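You operate a simulated robot arm through the tools that you are given. There is no shell and no other tool.

The job below is to be done with a simulated robot arm. You get a single attempt, and the scene is never put back.

JOB
Switch the coffee maker off, unplug it and leave it open to dry.
Fine: switch first; carafe on the cork mat, holder swung out, tank lid up.

The check looks at the end state, three seconds after you hand in, the way a careful person would. Anything else that was tipped, shoved, dropped, spilled or broken makes it a failure. A push-on lid holds only when it is set on centred and level and pressed home; a screw cap is set on level and turned clockwise until tight.

ROBOT AND FRAMES
A 7-joint arm with a two-finger parallel gripper, fixed in place. Base frame: the origin is on the floor under the middle of its stand, x ahead of it, y to its left, z up; the work surface is at about z = 900. Lengths are in mm, angles in degrees, forces in N, time in s.
With the tool pointing down near the work surface it reaches from about 340 to 780 mm from the base axis. Its first joint turns from -166.0 to 166.0 degrees. Payload 3.91 kg.
Tool frame: the origin (TCP) lies between the finger pads and is the grasp point; the fingertips stand 30 mm ahead of it; z points along the fingers, y is the line along which they close. Largest opening 110 mm; finger width 20, thickness 10; the body of the gripper, 48 by 112 mm, starts 55 mm behind the TCP.
Orientation is that of the tool frame in the base frame, as a unit quaternion [x, y, z, w]. With the fingers straight down and closing along the base's y, the tool's x points along the base's -x, its y along +y and its z along -z.

CONTROLS
- The arm moves only by the tool play_rows. Its argument "commands" is a list that holds one entry, the list of rows, each a list of 7 numbers: the shift along the tool's x, y, z in units of 150 mm (1.0 is 150 mm), then the turn, a rotation vector about the tool's x, y, z in units of 90 degrees (1.0 is 90 degrees), then the opening, from 0 (shut) to 1 (fully open). In form: [[[x, y, z, wx, wy, wz, hand], ...]]. A call has 1 to 20 rows; each row is the pose to reach, as a shift and turn from the pose commanded when the call began, along the tool's axes at that moment. A call with a number of a shift or a turn outside -1 to 1 is refused whole. Rows are played at 5 a second. More than 50 mm and 8.6 degrees between two rows, or a gripper value outside its range, and nothing of the call is played. A pose out of reach is approached as far as the arm can. The call stops where the force on the tool passes 70 N (or 10 N more than at its start, if that is more) or the arm is blocked; 0.2 s more then pass. Each finger travels about 153 mm/s and halts on what it meets, pressing with about 40 N; the grip force reading is that of the motor and also rises with nothing between the fingers. The clock runs only during rows and for 0.2 s after the last one: add rows that repeat a pose to give the fingers time. The reply holds the time, the measured pose of the TCP, the force on the tool along the base axes, the opening and the grip force, in the units named above and with some noise, with the torque about the TCP (base axes, N m) and any sound that the robot's microphone picked up.
- Cameras (640 x 400 px; columns grow to the right, rows downward): "scene" is fixed at [41.2, 497.4, 1634.5]; the picture's right is [-0.47, -0.88, 0.00], its down [-0.45, 0.24, -0.86] and it looks along [0.76, -0.40, -0.50] (base axes); focal length 218 px, centre (320, 200). "wrist" rides on the gripper at [77, 7, -115] in the tool frame; the picture's right is [-0.09, 1.00, 0.00], its down [-0.80, -0.07, -0.59] and it looks along [-0.59, -0.05, 0.80] (tool axes); focal length 270 px, centre (320, 200).
- get_image(camera): a new picture of that camera. No time passes.
- raise_lower(by): slides the trunk up (or, below 0, down) by that many mm; the arm rides with it, the base frame stays. It gives what a move gives, with no picture.
- point_at(camera, pixels): for up to 12 pixels [column, row] of the newest picture of that camera ("zoom" is the newest enlarged one), the place [x, y, z] in the base frame of the surface seen there, good to about 2 mm, but the place of the scene camera against the robot may be out by one fixed shift of up to 12 mm in any direction. No time passes.
- inspect(camera, box): a new picture of the part [left, top, right, bottom] of that camera's present view, enlarged. No time passes.
- finish_job(): hands the job in; it is judged then, once.

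Open the gripper and draw the arm clear of the work before you hand the job in, unless the task says otherwise.

The tools are called after ">>>" as name(argument=value, ...) on one line, values as JSON. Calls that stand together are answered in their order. play_rows: Moves the arm, as the interface text tells. Its arguments: {"type":"object","properties":{"commands":{"type":"array","items":{"type":"array","items":{"type":"array","items":{"type":"number"}}}}},"required":["commands"]} The other tools are called the same way: raise_lower (by) moves the trunk up or down; get_image (camera) takes a picture; point_at (camera, pixels) gives the place of the surface under pixels of a picture; inspect (camera, box) takes an enlarged picture of a part of a camera's view; finish_job () hands the job in.

At the start:

```text
time_s: 0.0
ee_pos: [314.3, 123.0, 1470.9]
ee_rot: [0.0, 1.0, 0.001, -0.001]
wrist_force: [0.2, -0.5, 0.1]
ft_torque: [0.03, -0.01, 0.0]
opening: 110.1
grasp_force: 0.1
trunk travel left (down, up): [-575.0, 35.0]
```

scene: 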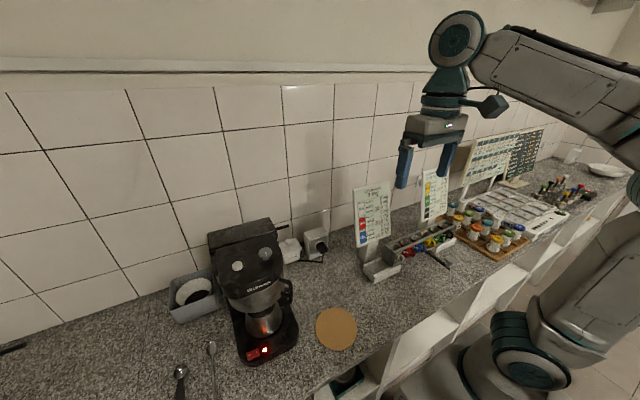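
wrist: 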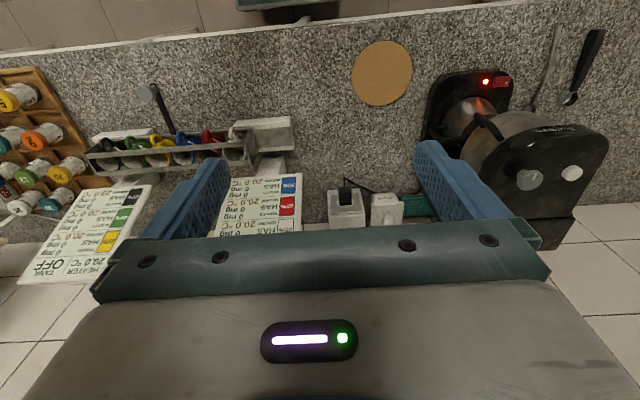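

I start by looking closely at the coffee maker (around 255,290 in the scene view) and at the sockets (around 305,245).

>>> inspect(camera="scene", box=[190, 200, 350, 380])

>>> inspect(camera="wrist", box=[300, 20, 620, 260])

```text
2.22 times, centred on (270, 290) of scene
```

zoom: 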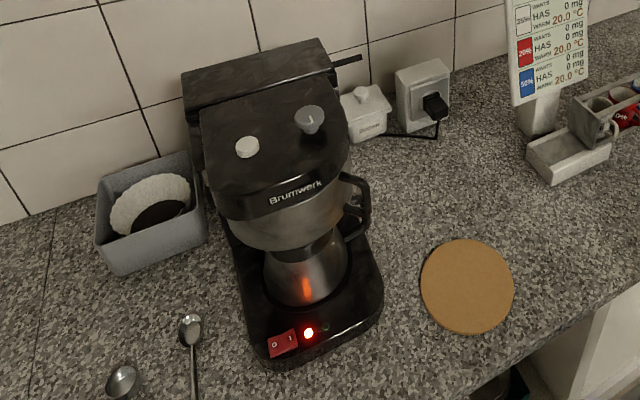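

```text
1.67 times, centred on (460, 140) of wrist
```

zoom: 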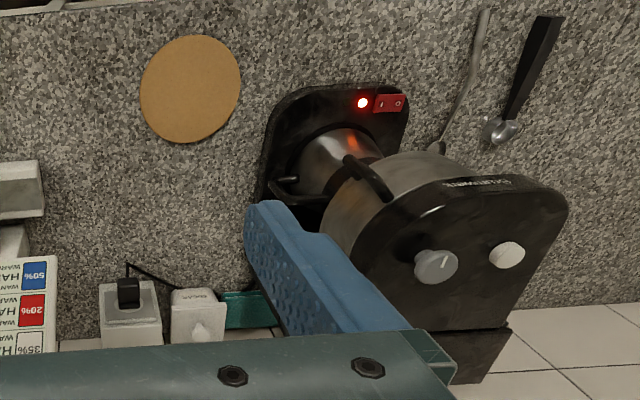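

I get positions of the machine's main parts from the scene view.

>>> inspect(camera="scene", box=[190, 200, 350, 300])

>>> point_at(camera="scene", pixels=[[215, 240], [270, 222], [237, 266], [266, 253], [262, 288], [283, 300], [252, 354], [263, 349], [336, 328], [318, 235], [195, 292], [290, 227]])

```text
4.00 times, centred on (270, 250) of scene
```

zoom: 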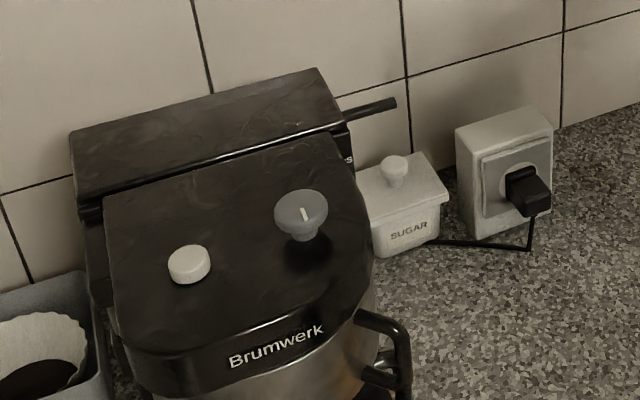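

```text
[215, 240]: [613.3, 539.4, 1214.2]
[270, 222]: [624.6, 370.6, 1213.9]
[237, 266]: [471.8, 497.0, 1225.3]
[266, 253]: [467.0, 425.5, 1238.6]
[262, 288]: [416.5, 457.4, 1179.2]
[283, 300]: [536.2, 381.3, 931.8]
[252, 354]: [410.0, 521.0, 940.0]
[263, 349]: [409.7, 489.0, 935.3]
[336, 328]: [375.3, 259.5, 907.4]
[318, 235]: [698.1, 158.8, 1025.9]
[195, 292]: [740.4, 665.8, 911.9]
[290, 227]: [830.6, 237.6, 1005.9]
```

Now a closer view of the plug, the carafe and holder area, and the switch.

>>> inspect(camera="scene", box=[275, 220, 339, 260])

>>> inspect(camera="scene", box=[220, 270, 316, 370])

>>> inspect(camera="wrist", box=[310, 160, 450, 240])

>>> inspect(camera="wrist", box=[410, 50, 620, 230])

```text
10.00 times, centred on (307, 240) of scene
```

zoom: 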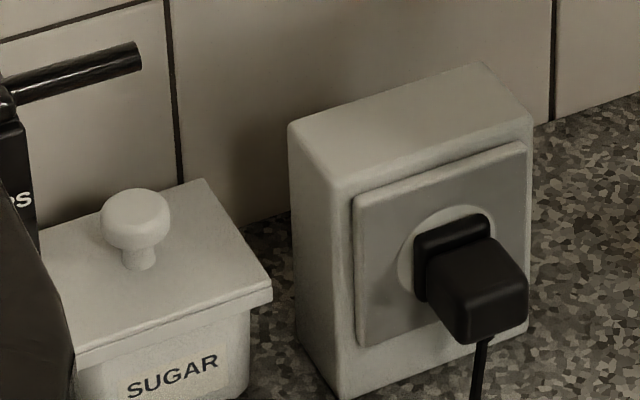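

```text
4.00 times, centred on (268, 320) of scene
```

zoom: 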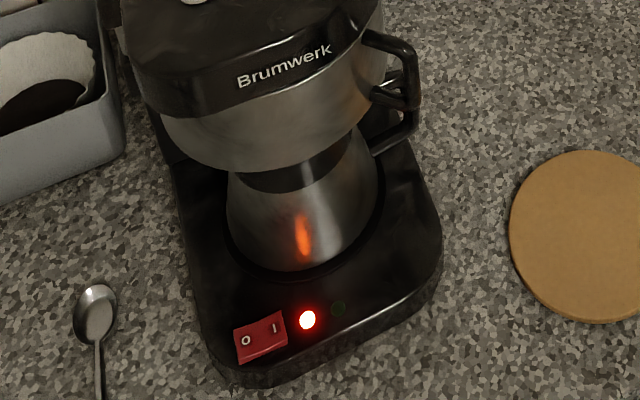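

```text
4.57 times, centred on (380, 200) of wrist
```

zoom: 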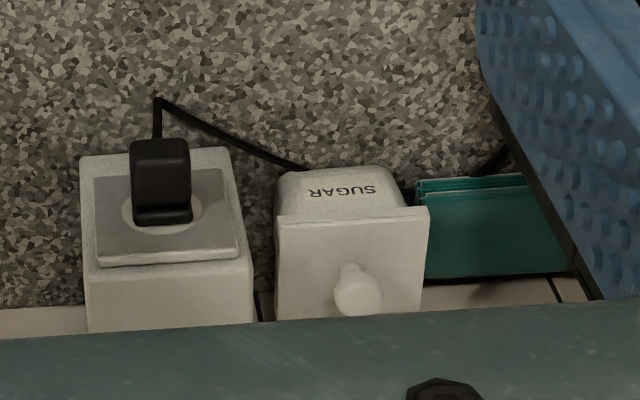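

```text
2.22 times, centred on (515, 140) of wrist
```

zoom: 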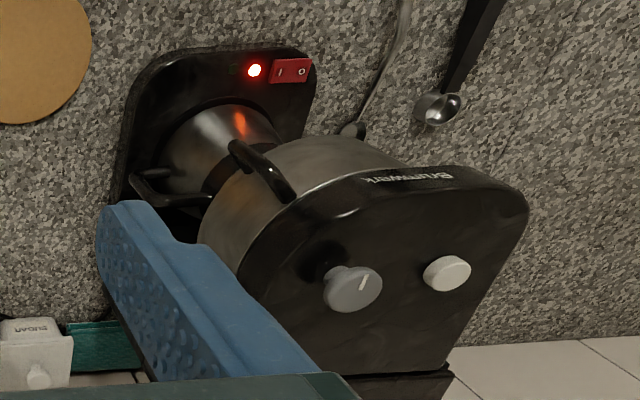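

I measure the plug and socket from both cameras to find the shift between the two.

>>> point_at(camera="scene", pixels=[[322.5, 246.2], [323, 245], [325, 250.5], [327, 249], [320, 242.8], [313, 248], [317, 232], [312, 238], [326.5, 238], [288, 241.5], [289, 253], [280, 229]])

>>> point_at(camera="wrist", pixels=[[345, 193], [345, 198], [345, 207], [336, 205], [357, 205], [345, 216.5], [333, 222], [360, 222], [388, 213], [485, 81], [498, 81], [506, 81]])

```text
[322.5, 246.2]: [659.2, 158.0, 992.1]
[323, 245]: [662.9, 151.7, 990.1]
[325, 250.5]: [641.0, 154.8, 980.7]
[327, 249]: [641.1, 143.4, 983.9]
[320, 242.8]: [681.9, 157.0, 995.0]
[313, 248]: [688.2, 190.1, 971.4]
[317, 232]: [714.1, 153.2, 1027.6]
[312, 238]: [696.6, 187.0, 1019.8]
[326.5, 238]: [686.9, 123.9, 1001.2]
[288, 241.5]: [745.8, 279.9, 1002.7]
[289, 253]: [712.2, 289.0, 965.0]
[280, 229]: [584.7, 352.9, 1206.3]
```

```text
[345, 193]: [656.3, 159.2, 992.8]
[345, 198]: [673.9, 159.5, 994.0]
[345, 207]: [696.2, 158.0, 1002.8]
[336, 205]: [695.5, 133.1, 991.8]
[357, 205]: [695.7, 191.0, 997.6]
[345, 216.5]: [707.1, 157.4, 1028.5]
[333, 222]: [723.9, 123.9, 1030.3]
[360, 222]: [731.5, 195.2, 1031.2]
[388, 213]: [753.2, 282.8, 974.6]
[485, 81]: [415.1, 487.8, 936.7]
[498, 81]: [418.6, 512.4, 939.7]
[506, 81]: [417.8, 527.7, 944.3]
```

The "0" half of the red rocker (wrist 506,81) stands higher than the "I" half, and the LED at (485,81) is lit. I move left and back from the machine, then tilt so the wrist camera can look at its front.

>>> play_rows(commands=[[[0.1, 0.2, 0.1, 0, -0.05, 0, 1], [0.2, 0.4, 0.25, 0, -0.1, 0, 1], [0.3, 0.6, 0.4, 0, -0.15, 0, 1], [0.4, 0.8, 0.55, 0, -0.2, 0, 0.7], [0.5, 1.0, 0.7, 0, -0.25, 0, 0.5], [0.5, 1.0, 0.7, 0, -0.33, 0, 0.3]]])

```text
time_s: 1.4
ee_pos: [235.0, 274.4, 1366.1]
ee_rot: [-0.001, 0.966, 0.001, 0.259]
wrist_force: [-0.4, -0.3, 0.4]
ft_torque: [0.0, 0.0, -0.01]
opening: 33.0
grasp_force: 0.0
trunk travel left (down, up): [-575.0, 35.0]
```

The pose is as expected (30° tilt). I go further left and down for a view of the front.

>>> play_rows(commands=[[[0.1, 0.2, 0.12, 0, 0, 0, 0.3], [0.2, 0.4, 0.25, 0, 0, 0, 0.3], [0.3, 0.6, 0.37, 0, 0, 0, 0.3], [0.4, 0.8, 0.5, 0, 0, 0, 0.3], [0.47, 1.0, 0.62, 0, 0, 0, 0.3]]])

>>> get_image(camera="wrist")

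>>> get_image(camera="scene")

```text
time_s: 2.6
ee_pos: [222.8, 424.9, 1249.2]
ee_rot: [0.0, 0.967, 0.0, 0.256]
wrist_force: [-0.2, 0.6, -0.4]
ft_torque: [-0.02, 0.01, -0.04]
opening: 33.1
grasp_force: 0.0
trunk travel left (down, up): [-575.0, 35.0]
```

```text
taken
```

wrist: 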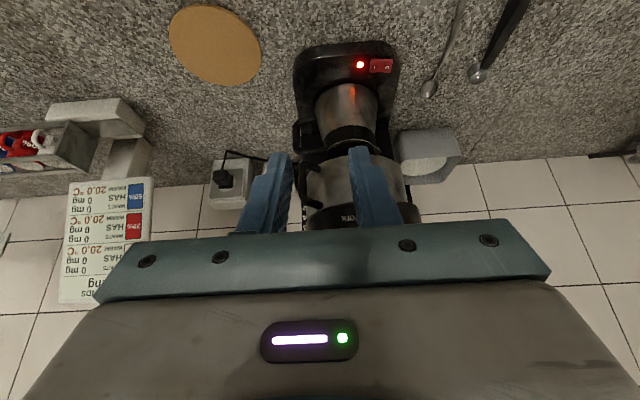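

```text
taken
```

scene: 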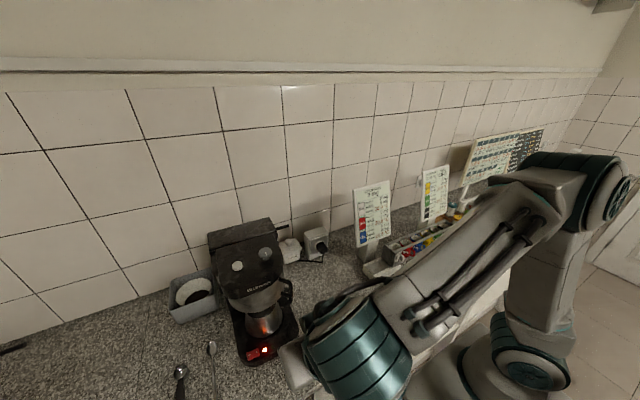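

The machine's front is seen upside-down; I zoom on the switch (wrist 375,65) and the carafe/holder (345,140).

>>> inspect(camera="wrist", box=[280, 30, 424, 120])

>>> inspect(camera="wrist", box=[280, 80, 440, 230])

>>> point_at(camera="wrist", pixels=[[360, 65], [371, 65], [376, 65], [382, 65], [388, 64], [393, 64], [380, 60], [380, 70], [345, 50], [310, 55], [345, 105], [330, 180]])

```text
4.44 times, centred on (352, 75) of wrist
```

zoom: 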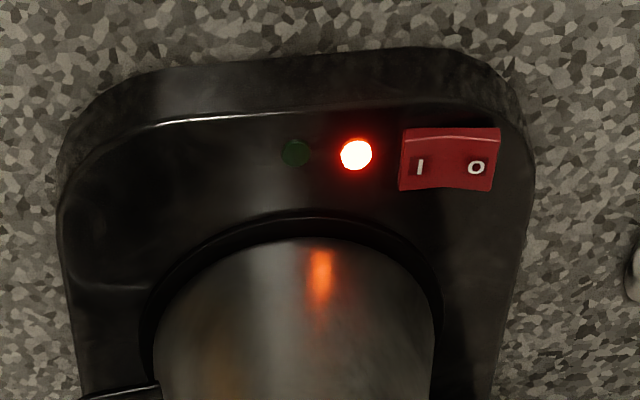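

```text
2.67 times, centred on (360, 155) of wrist
```

zoom: 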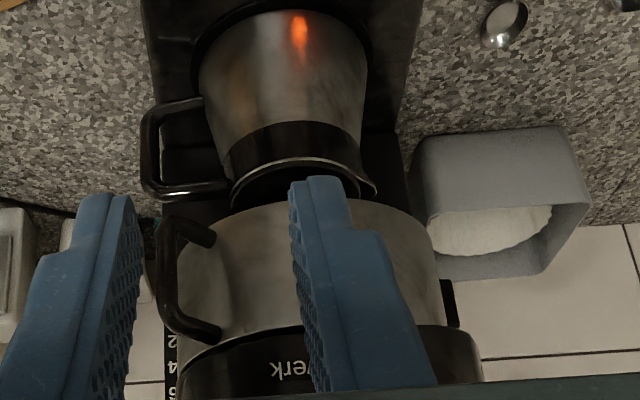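

```text
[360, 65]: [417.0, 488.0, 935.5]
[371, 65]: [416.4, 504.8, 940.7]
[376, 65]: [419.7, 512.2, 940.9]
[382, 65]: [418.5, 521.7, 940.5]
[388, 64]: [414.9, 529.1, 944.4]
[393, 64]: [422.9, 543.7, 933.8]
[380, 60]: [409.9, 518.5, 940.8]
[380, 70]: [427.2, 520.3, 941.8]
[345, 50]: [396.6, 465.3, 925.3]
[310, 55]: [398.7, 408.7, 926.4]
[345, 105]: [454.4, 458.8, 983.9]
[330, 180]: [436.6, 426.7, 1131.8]
```

The rocker spans roughly y 503–535 at x 408–430, with "0" near y 528. I close the fingers and go to a hover point up and in front of the "0" half.

>>> play_rows(commands=[[[-0.03, 0.15, 0.3, 0, 0, 0, 0], [-0.05, 0.3, 0.6, 0, 0, 0, 0], [-0.06, 0.45, 0.9, 0, 0, 0, 0], [-0.06, 0.5, 1.0, 0, 0, 0, 0]]])

>>> play_rows(commands=[[[-0.02, 0.07, 0.2, 0, 0, 0, 0], [-0.04, 0.14, 0.45, 0, 0, 0, 0], [-0.06, 0.19, 0.7, 0, 0, 0, 0], [-0.06, 0.19, 0.85, 0, 0, 0, 0], [-0.06, 0.19, 0.85, 0, 0, 0, 0]]])

>>> get_image(camera="wrist")

>>> get_image(camera="scene")

```text
refused: row 1 steps farther than a row can; nothing moved
```

```text
time_s: 3.8
ee_pos: [294.0, 451.7, 1142.4]
ee_rot: [0.0, 0.967, 0.0, 0.256]
wrist_force: [0.3, 0.9, 0.0]
ft_torque: [0.02, 0.0, 0.04]
opening: 0.0
grasp_force: 38.0
trunk travel left (down, up): [-575.0, 35.0]
```

```text
taken
```

wrist: 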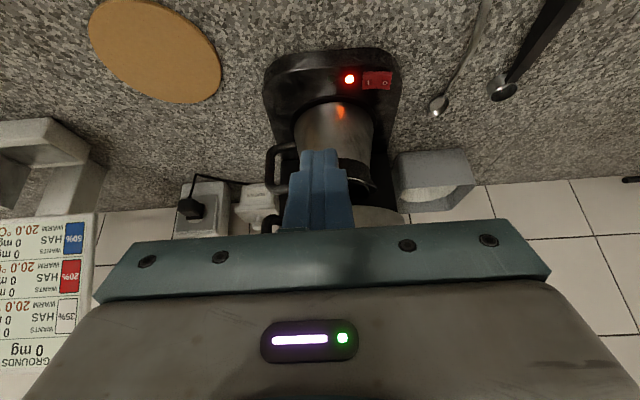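

```text
taken
```

scene: 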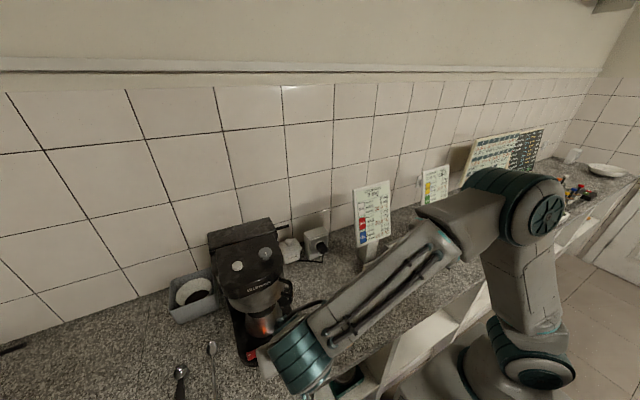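

The first call was refused as its step was too long; the second one played, and the TCP is at (294,452,1142). I go on to the hover point in shorter steps.

>>> play_rows(commands=[[[-0.02, 0.14, 0.25, 0, 0, 0, 0], [-0.04, 0.28, 0.5, 0, 0, 0, 0], [-0.06, 0.42, 0.75, 0, 0, 0, 0], [-0.067, 0.507, 0.95, 0, 0, 0, 0], [-0.067, 0.507, 0.95, 0, 0, 0, 0]]])

>>> get_image(camera="wrist")

>>> get_image(camera="scene")

```text
time_s: 5.0
ee_pos: [373.8, 526.2, 1023.9]
ee_rot: [0.0, 0.966, -0.001, 0.257]
wrist_force: [0.1, 0.7, -0.8]
ft_torque: [-0.01, 0.03, 0.01]
opening: 0.0
grasp_force: 37.4
trunk travel left (down, up): [-575.0, 35.0]
```

```text
taken
```

wrist: 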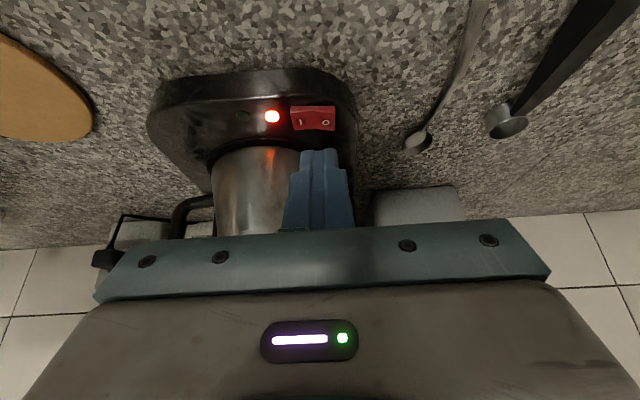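

```text
taken
```

scene: 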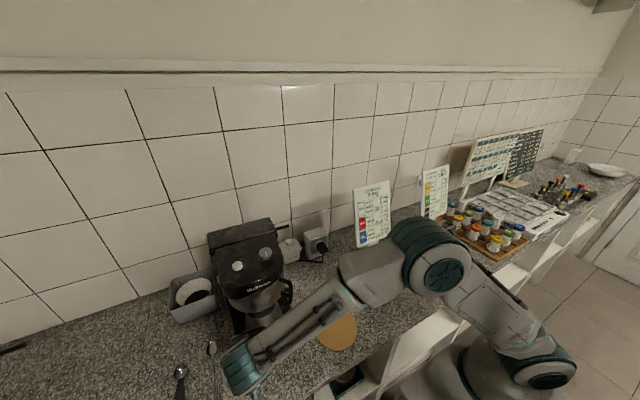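

I zoom on the rocker at (313,118) in the wrist view and take points on it.

>>> inspect(camera="wrist", box=[250, 80, 378, 160])

>>> point_at(camera="wrist", pixels=[[294, 115], [300, 120], [313, 113], [313, 121], [326, 122], [333, 115], [332, 122], [326, 111], [300, 128], [326, 129], [345, 140], [272, 117]])

```text
5.00 times, centred on (314, 120) of wrist
```

zoom: 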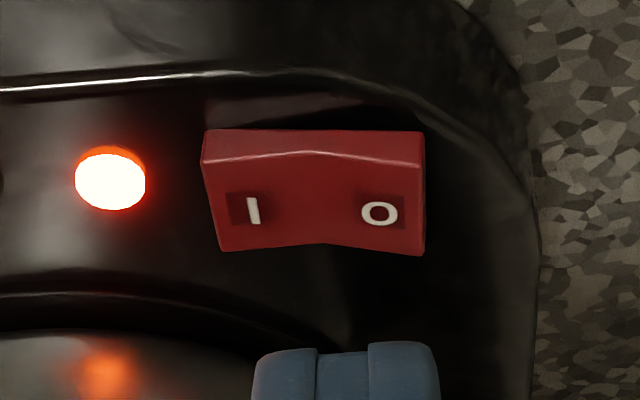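

```text
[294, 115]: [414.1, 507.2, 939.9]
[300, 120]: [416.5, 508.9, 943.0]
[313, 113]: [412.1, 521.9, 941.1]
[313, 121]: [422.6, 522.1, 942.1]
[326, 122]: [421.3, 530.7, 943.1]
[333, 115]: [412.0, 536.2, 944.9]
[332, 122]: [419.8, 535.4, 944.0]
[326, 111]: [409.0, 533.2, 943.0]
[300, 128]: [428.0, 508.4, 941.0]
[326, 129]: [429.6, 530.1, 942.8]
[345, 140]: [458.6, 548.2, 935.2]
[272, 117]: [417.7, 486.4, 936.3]
```

The rocker lies at x 407–431, y 504–538, with "0" around (421,531,943). I set the closed fingertips above its outer half and then press straight down in small steps.

>>> play_rows(commands=[[[-0.08, 0.02, 0.12, 0, 0, 0, 0], [-0.163, 0.04, 0.239, 0, 0, 0, 0], [-0.13, 0.04, 0.297, 0, 0, 0, 0], [-0.1, 0.04, 0.355, 0, 0, 0, 0], [-0.1, 0.04, 0.355, 0, 0, 0, 0]]])

>>> get_image(camera="wrist")

```text
time_s: 6.2
ee_pos: [413.1, 532.7, 985.4]
ee_rot: [0.0, 0.967, 0.0, 0.256]
wrist_force: [0.3, 0.0, -0.6]
ft_torque: [0.01, -0.02, -0.02]
opening: 0.0
grasp_force: 37.5
trunk travel left (down, up): [-575.0, 35.0]
```

```text
taken
```

wrist: 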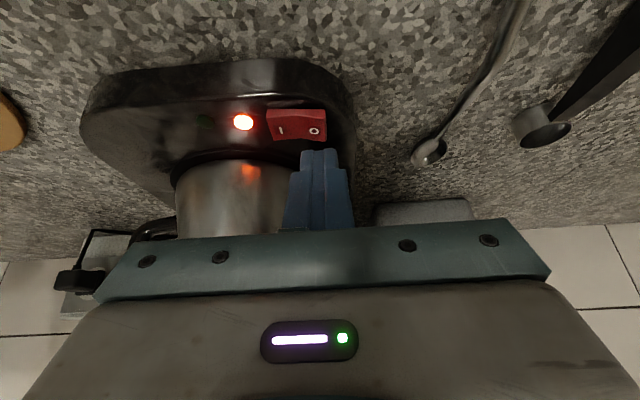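

The tip is about 10 mm over the "0" half. I press straight down in 3 mm steps.

>>> play_rows(commands=[[[0.0165, 0, 0.029, 0, 0, 0, 0], [0.033, 0, 0.058, 0, 0, 0, 0], [0.043, 0, 0.075, 0, 0, 0, 0], [0.053, 0, 0.093, 0, 0, 0, 0], [0.053, 0, 0.093, 0, 0, 0, 0]]])

>>> get_image(camera="wrist")

```text
time_s: 7.4
ee_pos: [413.3, 532.5, 974.0]
ee_rot: [0.0, 0.966, 0.002, 0.258]
wrist_force: [0.3, 0.3, 24.8]
ft_torque: [-0.12, -0.17, -0.04]
opening: 0.0
grasp_force: 37.4
trunk travel left (down, up): [-575.0, 35.0]
```

```text
taken
```

wrist: 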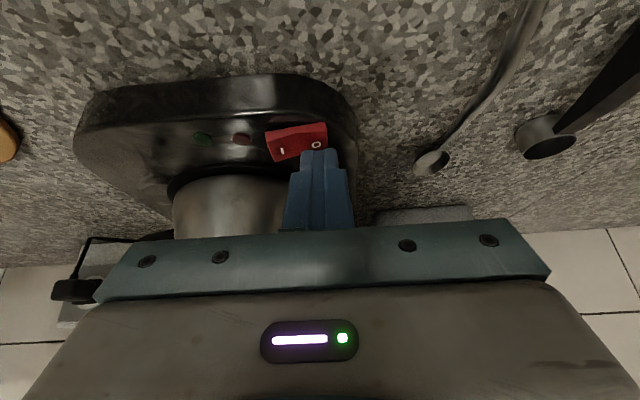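

The LED has gone dark and the rocker has tilted to "0". I lift off along the same line and check that it stays there.

>>> play_rows(commands=[[[-0.05, 0, -0.09, 0, 0, 0, 0], [-0.1, 0, -0.25, 0, 0, 0, 0], [-0.1, 0, -0.5, 0, 0, 0, 0], [-0.1, 0, -0.75, 0, 0, 0, 0], [-0.1, 0, -0.75, 0, 0, 0, 0]]])

>>> inspect(camera="wrist", box=[200, 30, 424, 170])

```text
time_s: 8.6
ee_pos: [370.7, 533.7, 1074.9]
ee_rot: [0.0, 0.967, -0.001, 0.256]
wrist_force: [-0.1, 0.0, 0.5]
ft_torque: [0.02, 0.0, -0.01]
opening: 0.0
grasp_force: 38.1
trunk travel left (down, up): [-575.0, 35.0]
```

```text
2.86 times, centred on (312, 100) of wrist
```

zoom: 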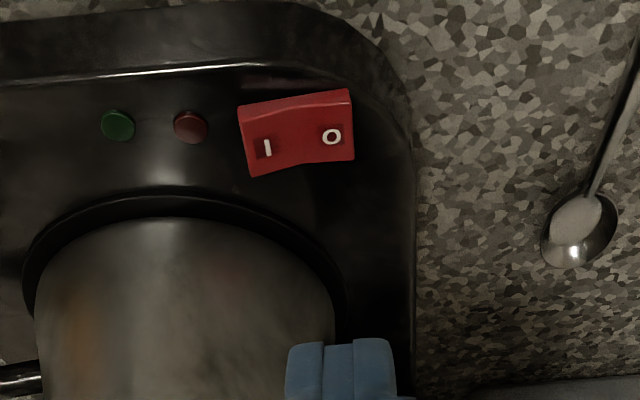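

Both lamps are dark and the rocker stays at "0". I now back away from the machine and go over towards the plug.

>>> play_rows(commands=[[[0.01, -0.1, -0.24, 0, 0, 0, 0.2], [0.03, -0.3, -0.48, 0, 0, 0, 0.4], [0.05, -0.5, -0.7, 0, 0, 0, 0.5], [0.06, -0.7, -0.9, 0, 0, 0, 0.6], [0.07, -0.93, -0.96, 0, 0, 0, 0.6]]])

```text
time_s: 9.8
ee_pos: [290.5, 390.9, 1193.7]
ee_rot: [0.0, 0.967, 0.0, 0.256]
wrist_force: [-0.2, 0.6, 0.1]
ft_torque: [-0.01, -0.02, -0.01]
opening: 66.0
grasp_force: 0.0
trunk travel left (down, up): [-575.0, 35.0]
```

I go on to the right and bring the tool back to vertical.

>>> play_rows(commands=[[[-0.06, -0.25, 0, 0, 0.08, 0, 0.6], [-0.13, -0.5, -0.02, 0, 0.16, 0, 0.6], [-0.2, -0.75, -0.03, 0, 0.24, 0, 0.6], [-0.33, -1.0, -0.04, 0, 0.33, 0, 0.6], [-0.33, -1.0, -0.04, 0, 0.33, 0, 0.6]]])

>>> get_image(camera="wrist")

>>> get_image(camera="scene")

```text
time_s: 11.0
ee_pos: [329.9, 243.2, 1224.7]
ee_rot: [0.001, 1.0, 0.0, -0.001]
wrist_force: [-0.5, 0.4, -0.1]
ft_torque: [0.01, 0.0, -0.01]
opening: 65.8
grasp_force: 0.1
trunk travel left (down, up): [-575.0, 35.0]
```

```text
taken
```

wrist: 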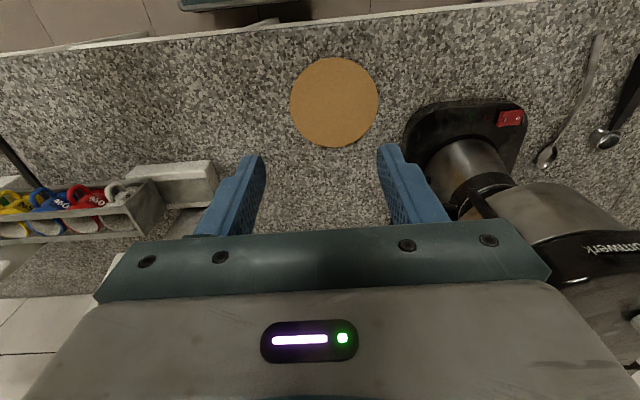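

```text
taken
```

scene: 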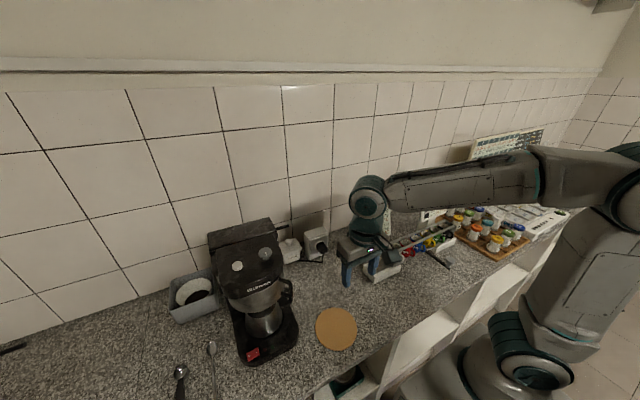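

The mat is well in view (centre about 335,102) and so is the carafe with its handle near (470,200). I take points on both and zoom in.

>>> inspect(camera="wrist", box=[400, 90, 560, 240])

>>> point_at(camera="wrist", pixels=[[335, 102], [292, 102], [377, 102], [335, 58], [335, 146], [300, 150], [207, 180], [455, 160], [480, 155], [500, 185], [462, 215], [520, 200]])

```text
2.67 times, centred on (480, 165) of wrist
```

zoom: 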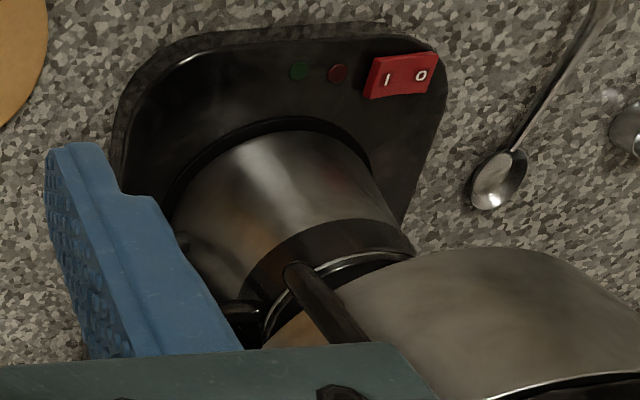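

```text
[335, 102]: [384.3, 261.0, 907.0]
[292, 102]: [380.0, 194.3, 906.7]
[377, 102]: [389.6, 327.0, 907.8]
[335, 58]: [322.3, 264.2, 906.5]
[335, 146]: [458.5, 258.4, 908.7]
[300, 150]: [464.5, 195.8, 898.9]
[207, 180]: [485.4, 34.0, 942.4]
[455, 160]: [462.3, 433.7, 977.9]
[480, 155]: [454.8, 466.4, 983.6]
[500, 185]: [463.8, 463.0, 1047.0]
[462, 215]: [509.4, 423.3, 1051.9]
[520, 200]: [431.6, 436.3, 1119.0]
```

The mat is centred about (388,261), top at z 907. Now I move forward over the counter towards the plug, staying high.

>>> play_rows(commands=[[[-0.23, -0.15, 0, 0, 0, 0, 0.6], [-0.46, -0.3, 0, 0, 0, 0, 0.6], [-0.7, -0.45, 0, 0, 0, 0, 0.6], [-0.93, -0.573, 0, 0, 0, 0, 0.6], [-0.93, -0.573, 0, 0, 0, 0, 0.6]]])

>>> get_image(camera="wrist")

>>> get_image(camera="scene")

```text
time_s: 12.2
ee_pos: [469.9, 158.6, 1224.1]
ee_rot: [0.001, 1.0, 0.0, -0.001]
wrist_force: [0.0, 0.1, -0.3]
ft_torque: [0.0, 0.04, -0.01]
opening: 66.2
grasp_force: 0.1
trunk travel left (down, up): [-575.0, 35.0]
```

```text
taken
```

wrist: 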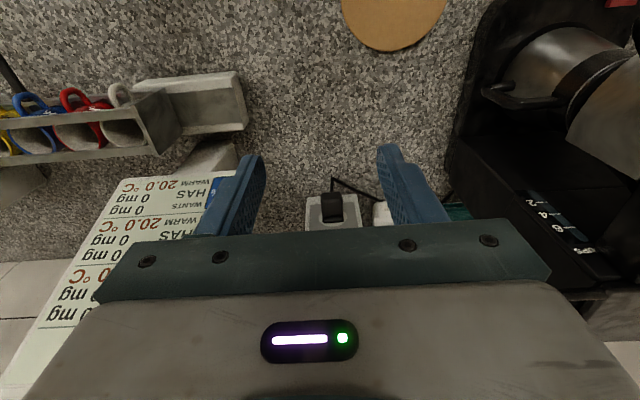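

```text
taken
```

scene: 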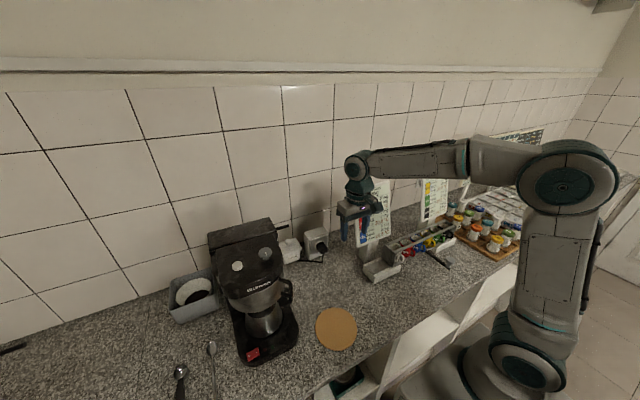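

I check the plug (wrist 332,207), the info board at left and the tray to know what is close to the gripper's path.

>>> inspect(camera="wrist", box=[284, 170, 404, 240])

>>> point_at(camera="wrist", pixels=[[332, 197], [332, 203], [332, 212], [332, 219], [323, 205], [341, 205], [215, 195], [150, 220], [180, 182], [235, 100], [212, 155], [330, 184]])

```text
5.33 times, centred on (344, 205) of wrist
```

zoom: 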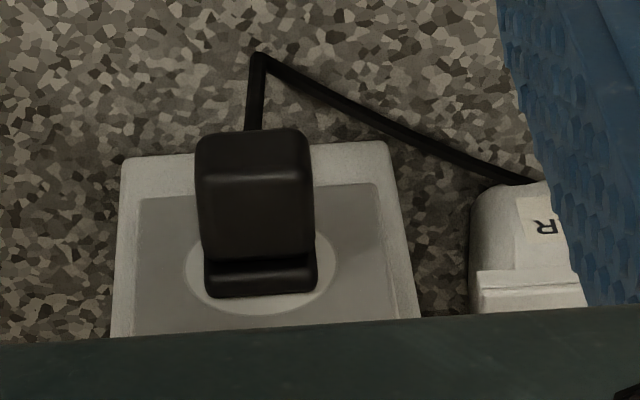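

```text
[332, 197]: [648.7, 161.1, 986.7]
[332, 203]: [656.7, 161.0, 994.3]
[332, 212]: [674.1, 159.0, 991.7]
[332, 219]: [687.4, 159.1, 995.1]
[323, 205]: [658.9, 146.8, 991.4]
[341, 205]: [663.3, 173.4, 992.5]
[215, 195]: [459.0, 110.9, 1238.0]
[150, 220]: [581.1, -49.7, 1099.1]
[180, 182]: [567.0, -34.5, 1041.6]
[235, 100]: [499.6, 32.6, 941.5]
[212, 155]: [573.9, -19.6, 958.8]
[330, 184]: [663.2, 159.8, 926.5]
```

The plug body spans x 648–682, y 145–175, top z about 993, centre y 160. I move to a point above and in front of it.

>>> play_rows(commands=[[[-0.25, 0.0, 0.1, 0, 0, 0, 0.6], [-0.5, 0.01, 0.22, 0, 0, 0, 0.6], [-0.75, 0.01, 0.34, 0, 0, 0, 0.6], [-0.95, 0.01, 0.5, 0, 0, 0, 0.6], [-0.95, 0.01, 0.5, 0, 0, 0, 0.6]]])

>>> get_image(camera="wrist")

>>> inspect(camera="scene", box=[270, 160, 430, 280])

```text
time_s: 13.4
ee_pos: [612.7, 158.8, 1147.9]
ee_rot: [0.0, 1.0, 0.0, -0.001]
wrist_force: [-0.9, 0.1, 0.0]
ft_torque: [0.01, -0.04, -0.01]
opening: 66.1
grasp_force: 0.0
trunk travel left (down, up): [-575.0, 35.0]
```

```text
taken
```

wrist: 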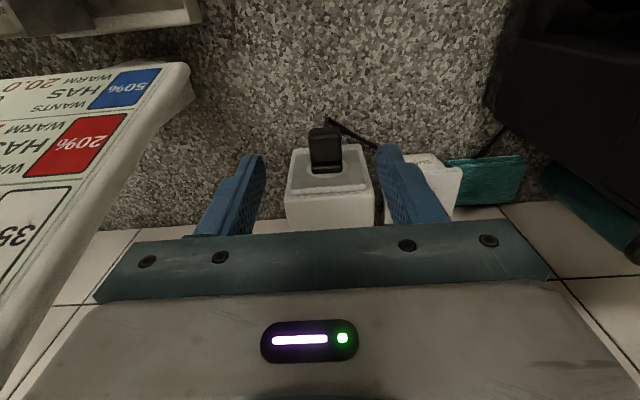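

```text
3.33 times, centred on (350, 220) of scene
```

zoom: 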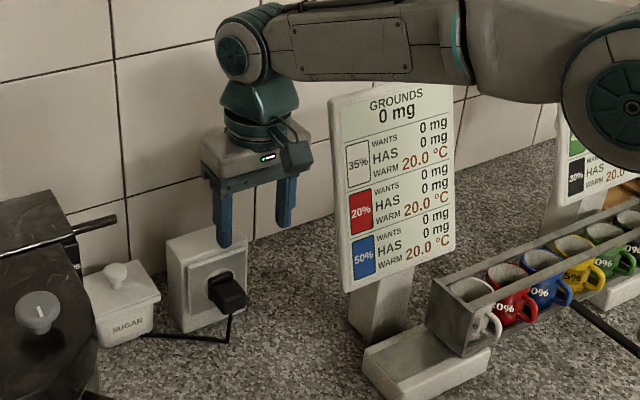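

The arm passes near the "GROUNDS" board; I measure the board's edge and the plug again from here.

>>> point_at(camera="wrist", pixels=[[324, 131], [325, 140], [325, 155], [313, 140], [336, 140], [326, 168], [298, 180], [370, 180], [186, 70], [150, 130], [110, 195], [430, 165]])

>>> point_at(camera="scene", pixels=[[372, 192], [383, 182], [370, 187], [404, 183], [378, 236], [355, 240]])

```text
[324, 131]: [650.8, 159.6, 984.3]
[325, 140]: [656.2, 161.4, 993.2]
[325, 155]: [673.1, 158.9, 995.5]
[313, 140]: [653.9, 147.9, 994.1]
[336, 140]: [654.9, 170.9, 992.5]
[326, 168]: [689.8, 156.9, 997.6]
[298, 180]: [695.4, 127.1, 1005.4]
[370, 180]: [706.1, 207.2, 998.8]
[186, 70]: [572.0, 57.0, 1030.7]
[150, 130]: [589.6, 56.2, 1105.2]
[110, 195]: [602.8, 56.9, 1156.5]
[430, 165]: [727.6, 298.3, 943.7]
```

```text
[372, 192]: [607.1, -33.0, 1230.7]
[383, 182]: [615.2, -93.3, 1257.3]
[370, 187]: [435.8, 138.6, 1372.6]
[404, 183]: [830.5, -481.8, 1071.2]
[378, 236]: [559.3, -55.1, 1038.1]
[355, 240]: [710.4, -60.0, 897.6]
```

The board's near edge is at y 57, leaving about 45 mm to the gripper. I go forward to x 663 above the plug.

>>> play_rows(commands=[[[-0.17, 0.0, 0.15, 0, 0, 0, 0.6], [-0.333, 0.005, 0.3, 0, 0, 0, 0.6], [-0.333, 0.005, 0.5, 0, 0, 0, 0.6], [-0.333, 0.005, 0.5, 0, 0, 0, 0.6]]])

>>> inspect(camera="scene", box=[270, 160, 430, 280])

>>> get_image(camera="wrist")

```text
time_s: 14.4
ee_pos: [662.1, 161.5, 1072.5]
ee_rot: [0.0, 1.0, 0.0, 0.0]
wrist_force: [-0.3, 0.1, 0.6]
ft_torque: [-0.01, 0.0, -0.01]
opening: 65.8
grasp_force: 0.0
trunk travel left (down, up): [-575.0, 35.0]
```

```text
3.33 times, centred on (350, 220) of scene
```

zoom: 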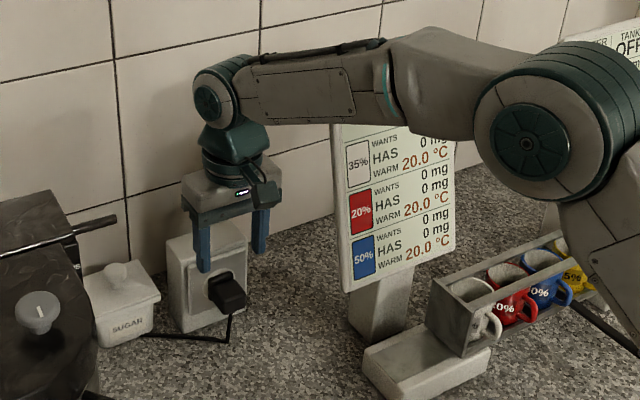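

```text
taken
```

wrist: 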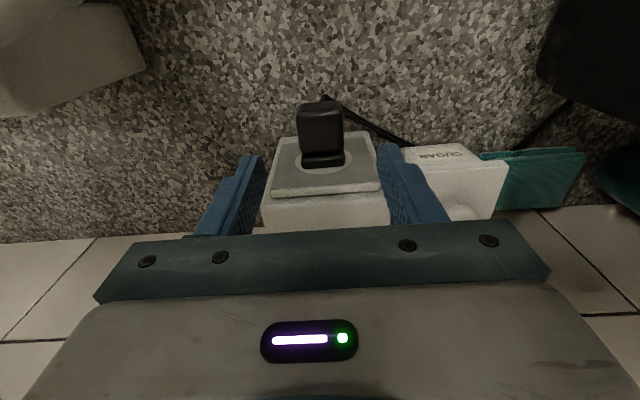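

The forearm now runs close to the board; I measure several points on the forearm and wrist joint before going lower.

>>> point_at(camera="scene", pixels=[[333, 190], [345, 187], [358, 185], [370, 183], [380, 180], [390, 178], [345, 195], [370, 194], [400, 197], [425, 200], [445, 180], [353, 198]])

```text
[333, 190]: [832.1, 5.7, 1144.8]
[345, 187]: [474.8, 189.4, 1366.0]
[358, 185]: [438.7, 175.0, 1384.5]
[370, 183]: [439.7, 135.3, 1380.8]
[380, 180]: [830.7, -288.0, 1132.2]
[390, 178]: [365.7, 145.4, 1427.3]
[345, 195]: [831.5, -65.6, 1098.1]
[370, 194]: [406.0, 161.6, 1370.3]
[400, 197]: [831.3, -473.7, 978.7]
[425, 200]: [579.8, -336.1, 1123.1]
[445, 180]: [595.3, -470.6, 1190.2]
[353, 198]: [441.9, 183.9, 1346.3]
```

Those points refer to an older full picture, so I take a new one and measure again.

>>> get_image(camera="scene")

>>> point_at(camera="scene", pixels=[[325, 188], [345, 187], [358, 185], [370, 183], [335, 195], [355, 194], [375, 193], [400, 180], [425, 200], [325, 210], [349, 217], [335, 217]])

```text
taken
```

scene: 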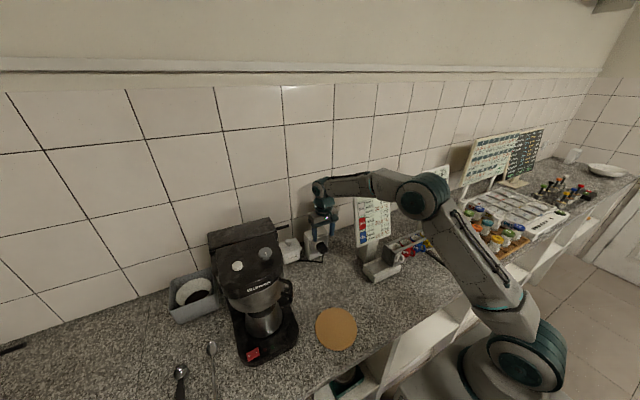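

```text
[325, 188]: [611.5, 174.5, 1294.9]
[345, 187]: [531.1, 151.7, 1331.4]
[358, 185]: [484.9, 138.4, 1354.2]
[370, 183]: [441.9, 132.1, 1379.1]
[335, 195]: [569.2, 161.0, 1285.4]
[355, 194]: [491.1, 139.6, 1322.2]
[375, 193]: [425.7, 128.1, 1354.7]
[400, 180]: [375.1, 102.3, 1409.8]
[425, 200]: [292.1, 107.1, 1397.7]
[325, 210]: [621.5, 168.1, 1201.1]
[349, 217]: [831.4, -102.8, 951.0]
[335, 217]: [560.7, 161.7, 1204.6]
```

The forearm's near face is at y 150–175 by the board's x, so its far side should stay clear of the board edge (y 57). I go down 50 mm and check.

>>> play_rows(commands=[[[-0.006, -0.012, 0.15, 0, 0, 0, 0.6], [-0.006, -0.012, 0.35, 0, 0, 0, 0.6], [-0.006, -0.012, 0.35, 0, 0, 0, 0.6]]])

>>> inspect(camera="scene", box=[270, 160, 430, 280])

>>> get_image(camera="wrist")

```text
time_s: 15.2
ee_pos: [663.9, 158.0, 1020.9]
ee_rot: [0.0, 1.0, 0.0, 0.0]
wrist_force: [-0.1, -0.3, 0.0]
ft_torque: [-0.01, -0.01, -0.03]
opening: 66.1
grasp_force: 0.1
trunk travel left (down, up): [-575.0, 35.0]
```

```text
3.33 times, centred on (350, 220) of scene
```

zoom: 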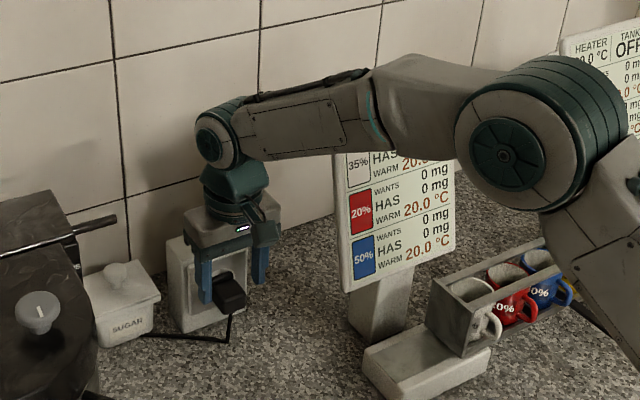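

```text
taken
```

wrist: 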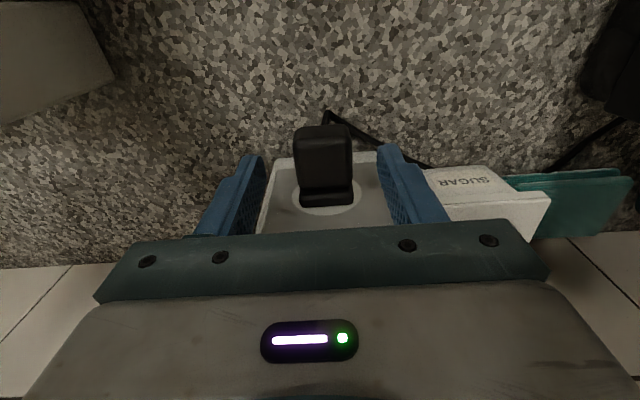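

The board is untouched and the fingers straddle the plug. I lower the last 43 mm slowly, still open.

>>> play_rows(commands=[[[0.006, 0.006, 0.1, 0, 0, 0, 0.6], [0.006, 0.006, 0.2, 0, 0, 0, 0.6], [0.006, 0.006, 0.285, 0, 0, 0, 0.6], [0.006, 0.006, 0.285, 0, 0, 0, 0.6]]])

>>> inspect(camera="scene", box=[270, 160, 430, 280])

>>> get_image(camera="wrist")

```text
time_s: 16.2
ee_pos: [662.7, 158.7, 979.2]
ee_rot: [0.001, 1.0, 0.0, 0.0]
wrist_force: [-0.1, -0.2, -1.0]
ft_torque: [-0.05, -0.02, 0.01]
opening: 66.3
grasp_force: 0.0
trunk travel left (down, up): [-575.0, 35.0]
```

```text
3.33 times, centred on (350, 220) of scene
```

zoom: 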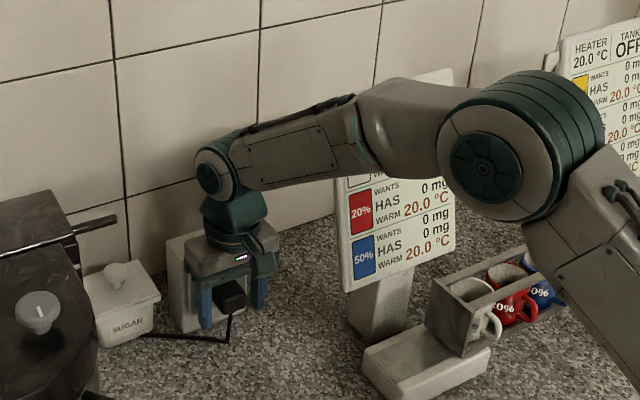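

```text
taken
```

wrist: 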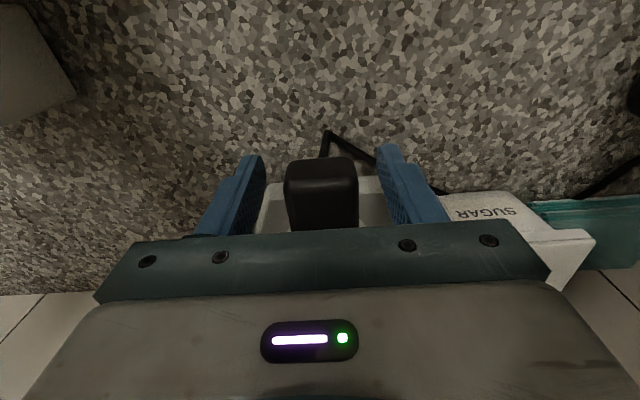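

The plug is between the pads. I close on it.

>>> play_rows(commands=[[[0, 0, 0, 0, 0, 0, 0.4], [0, 0, 0, 0, 0, 0, 0.2], [0, 0, 0, 0, 0, 0, 0], [0, 0, 0, 0, 0, 0, 0]]])

```text
time_s: 17.2
ee_pos: [663.5, 160.0, 980.4]
ee_rot: [0.0, 1.0, 0.0, 0.0]
wrist_force: [0.6, -0.1, 0.1]
ft_torque: [0.0, 0.0, -0.03]
opening: 35.2
grasp_force: 39.7
trunk travel left (down, up): [-575.0, 35.0]
heard: snap
```

The grip holds at 35 mm opening; the microphone caught a snap. I check the picture before pulling.

>>> inspect(camera="wrist", box=[200, 110, 440, 260])

>>> inspect(camera="scene", box=[290, 200, 370, 260])

```text
2.67 times, centred on (320, 185) of wrist
```

zoom: 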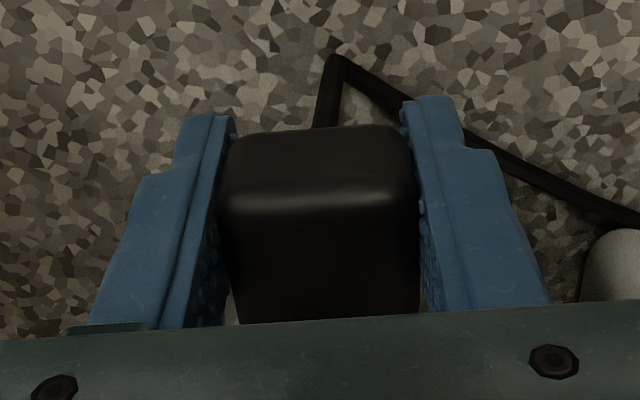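

```text
6.67 times, centred on (330, 230) of scene
```

zoom: 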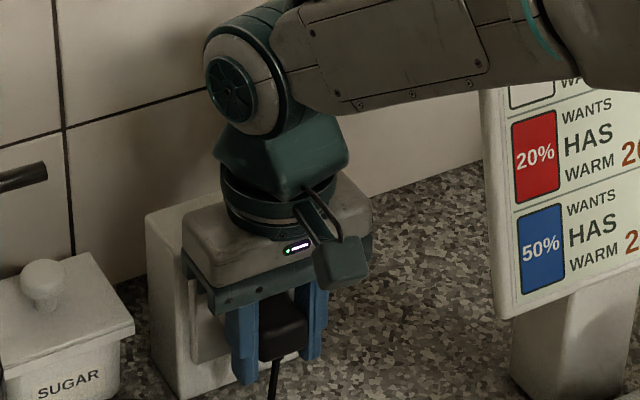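

The plug is held squarely, and nothing looks broken. I pull straight out along -x in small steps.

>>> play_rows(commands=[[[0.02, 0, 0, 0, 0, 0, 0], [0.04, 0, 0, 0, 0, 0, 0], [0.07, 0, 0, 0, 0, 0, 0], [0.1, 0, 0, 0, 0, 0, 0], [0.13, 0, 0, 0, 0, 0, 0], [0.17, 0, 0, 0, 0, 0, 0], [0.21, 0, 0, 0, 0, 0, 0]]])

>>> inspect(camera="scene", box=[290, 200, 370, 260])

>>> get_image(camera="wrist")

```text
time_s: 18.8
ee_pos: [630.2, 159.3, 977.6]
ee_rot: [0.0, 1.0, -0.001, 0.0]
wrist_force: [-0.6, 0.3, 0.0]
ft_torque: [0.0, 0.0, 0.01]
opening: 35.3
grasp_force: 39.3
trunk travel left (down, up): [-575.0, 35.0]
```

```text
6.67 times, centred on (330, 230) of scene
```

zoom: 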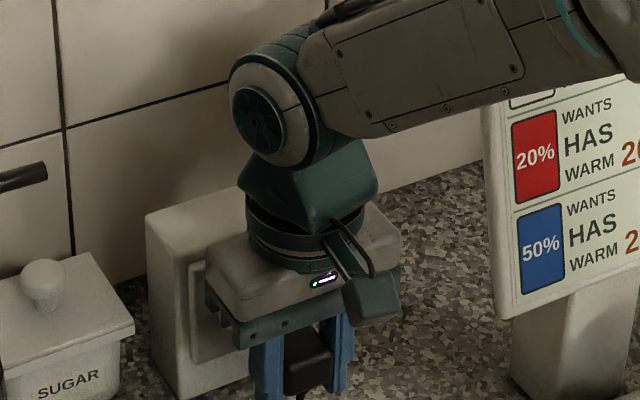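

```text
taken
```

wrist: 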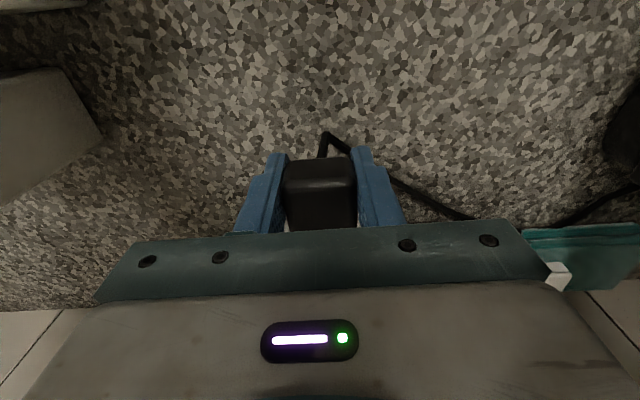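

The plug has come 33 mm with the gripper. I pull it another 35 mm clear and look.

>>> play_rows(commands=[[[0.08, 0, 0, 0, 0, 0, 0], [0.16, 0, 0, 0, 0, 0, 0], [0.24, 0, 0, 0, 0, 0, 0], [0.24, 0, 0, 0, 0, 0, 0]]])

>>> inspect(camera="scene", box=[280, 200, 376, 272])

>>> get_image(camera="wrist")

```text
time_s: 19.8
ee_pos: [594.5, 159.3, 979.3]
ee_rot: [0.0, 1.0, 0.0, 0.0]
wrist_force: [-0.2, -0.2, -0.4]
ft_torque: [-0.02, 0.01, 0.0]
opening: 35.2
grasp_force: 40.1
trunk travel left (down, up): [-575.0, 35.0]
```

```text
5.56 times, centred on (328, 236) of scene
```

zoom: 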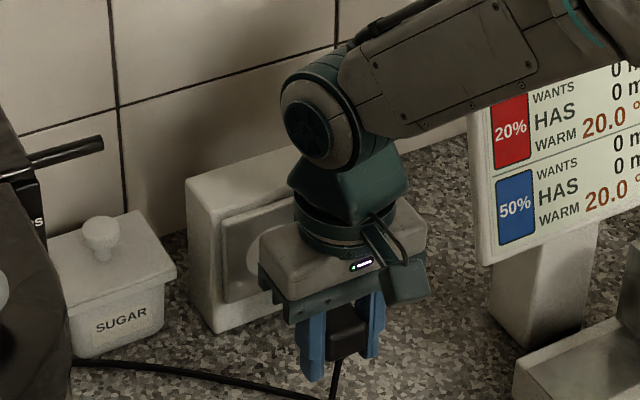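

```text
taken
```

wrist: 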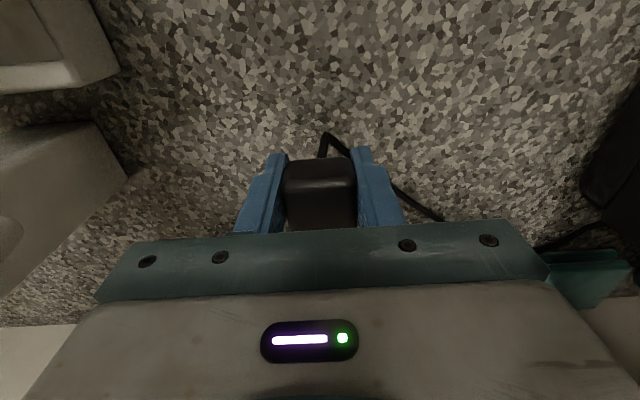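

The socket face is free and the cord has come along. I lower the plug to just over the counter (TCP z about 936).

>>> play_rows(commands=[[[0, 0, 0.08, 0, 0, 0, 0], [0, 0, 0.16, 0, 0, 0, 0], [0, 0, 0.24, 0, 0, 0, 0], [0, 0, 0.29, 0, 0, 0, 0], [0, 0, 0.29, 0, 0, 0, 0]]])

>>> inspect(camera="scene", box=[280, 200, 376, 272])

```text
time_s: 21.0
ee_pos: [594.4, 158.1, 934.3]
ee_rot: [0.001, 1.0, 0.0, 0.0]
wrist_force: [0.5, 0.4, 0.0]
ft_torque: [0.0, 0.02, 0.02]
opening: 35.1
grasp_force: 39.8
trunk travel left (down, up): [-575.0, 35.0]
```

```text
5.56 times, centred on (328, 236) of scene
```

zoom: 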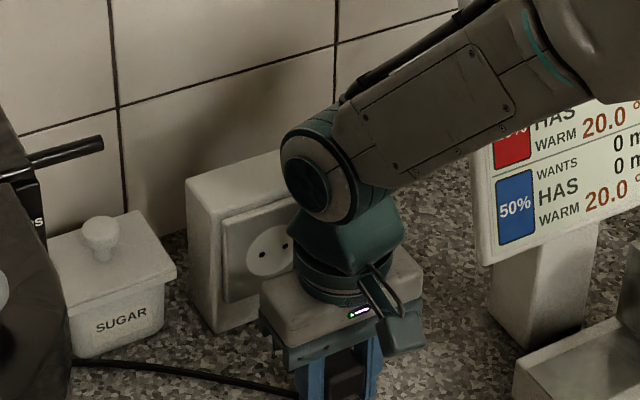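

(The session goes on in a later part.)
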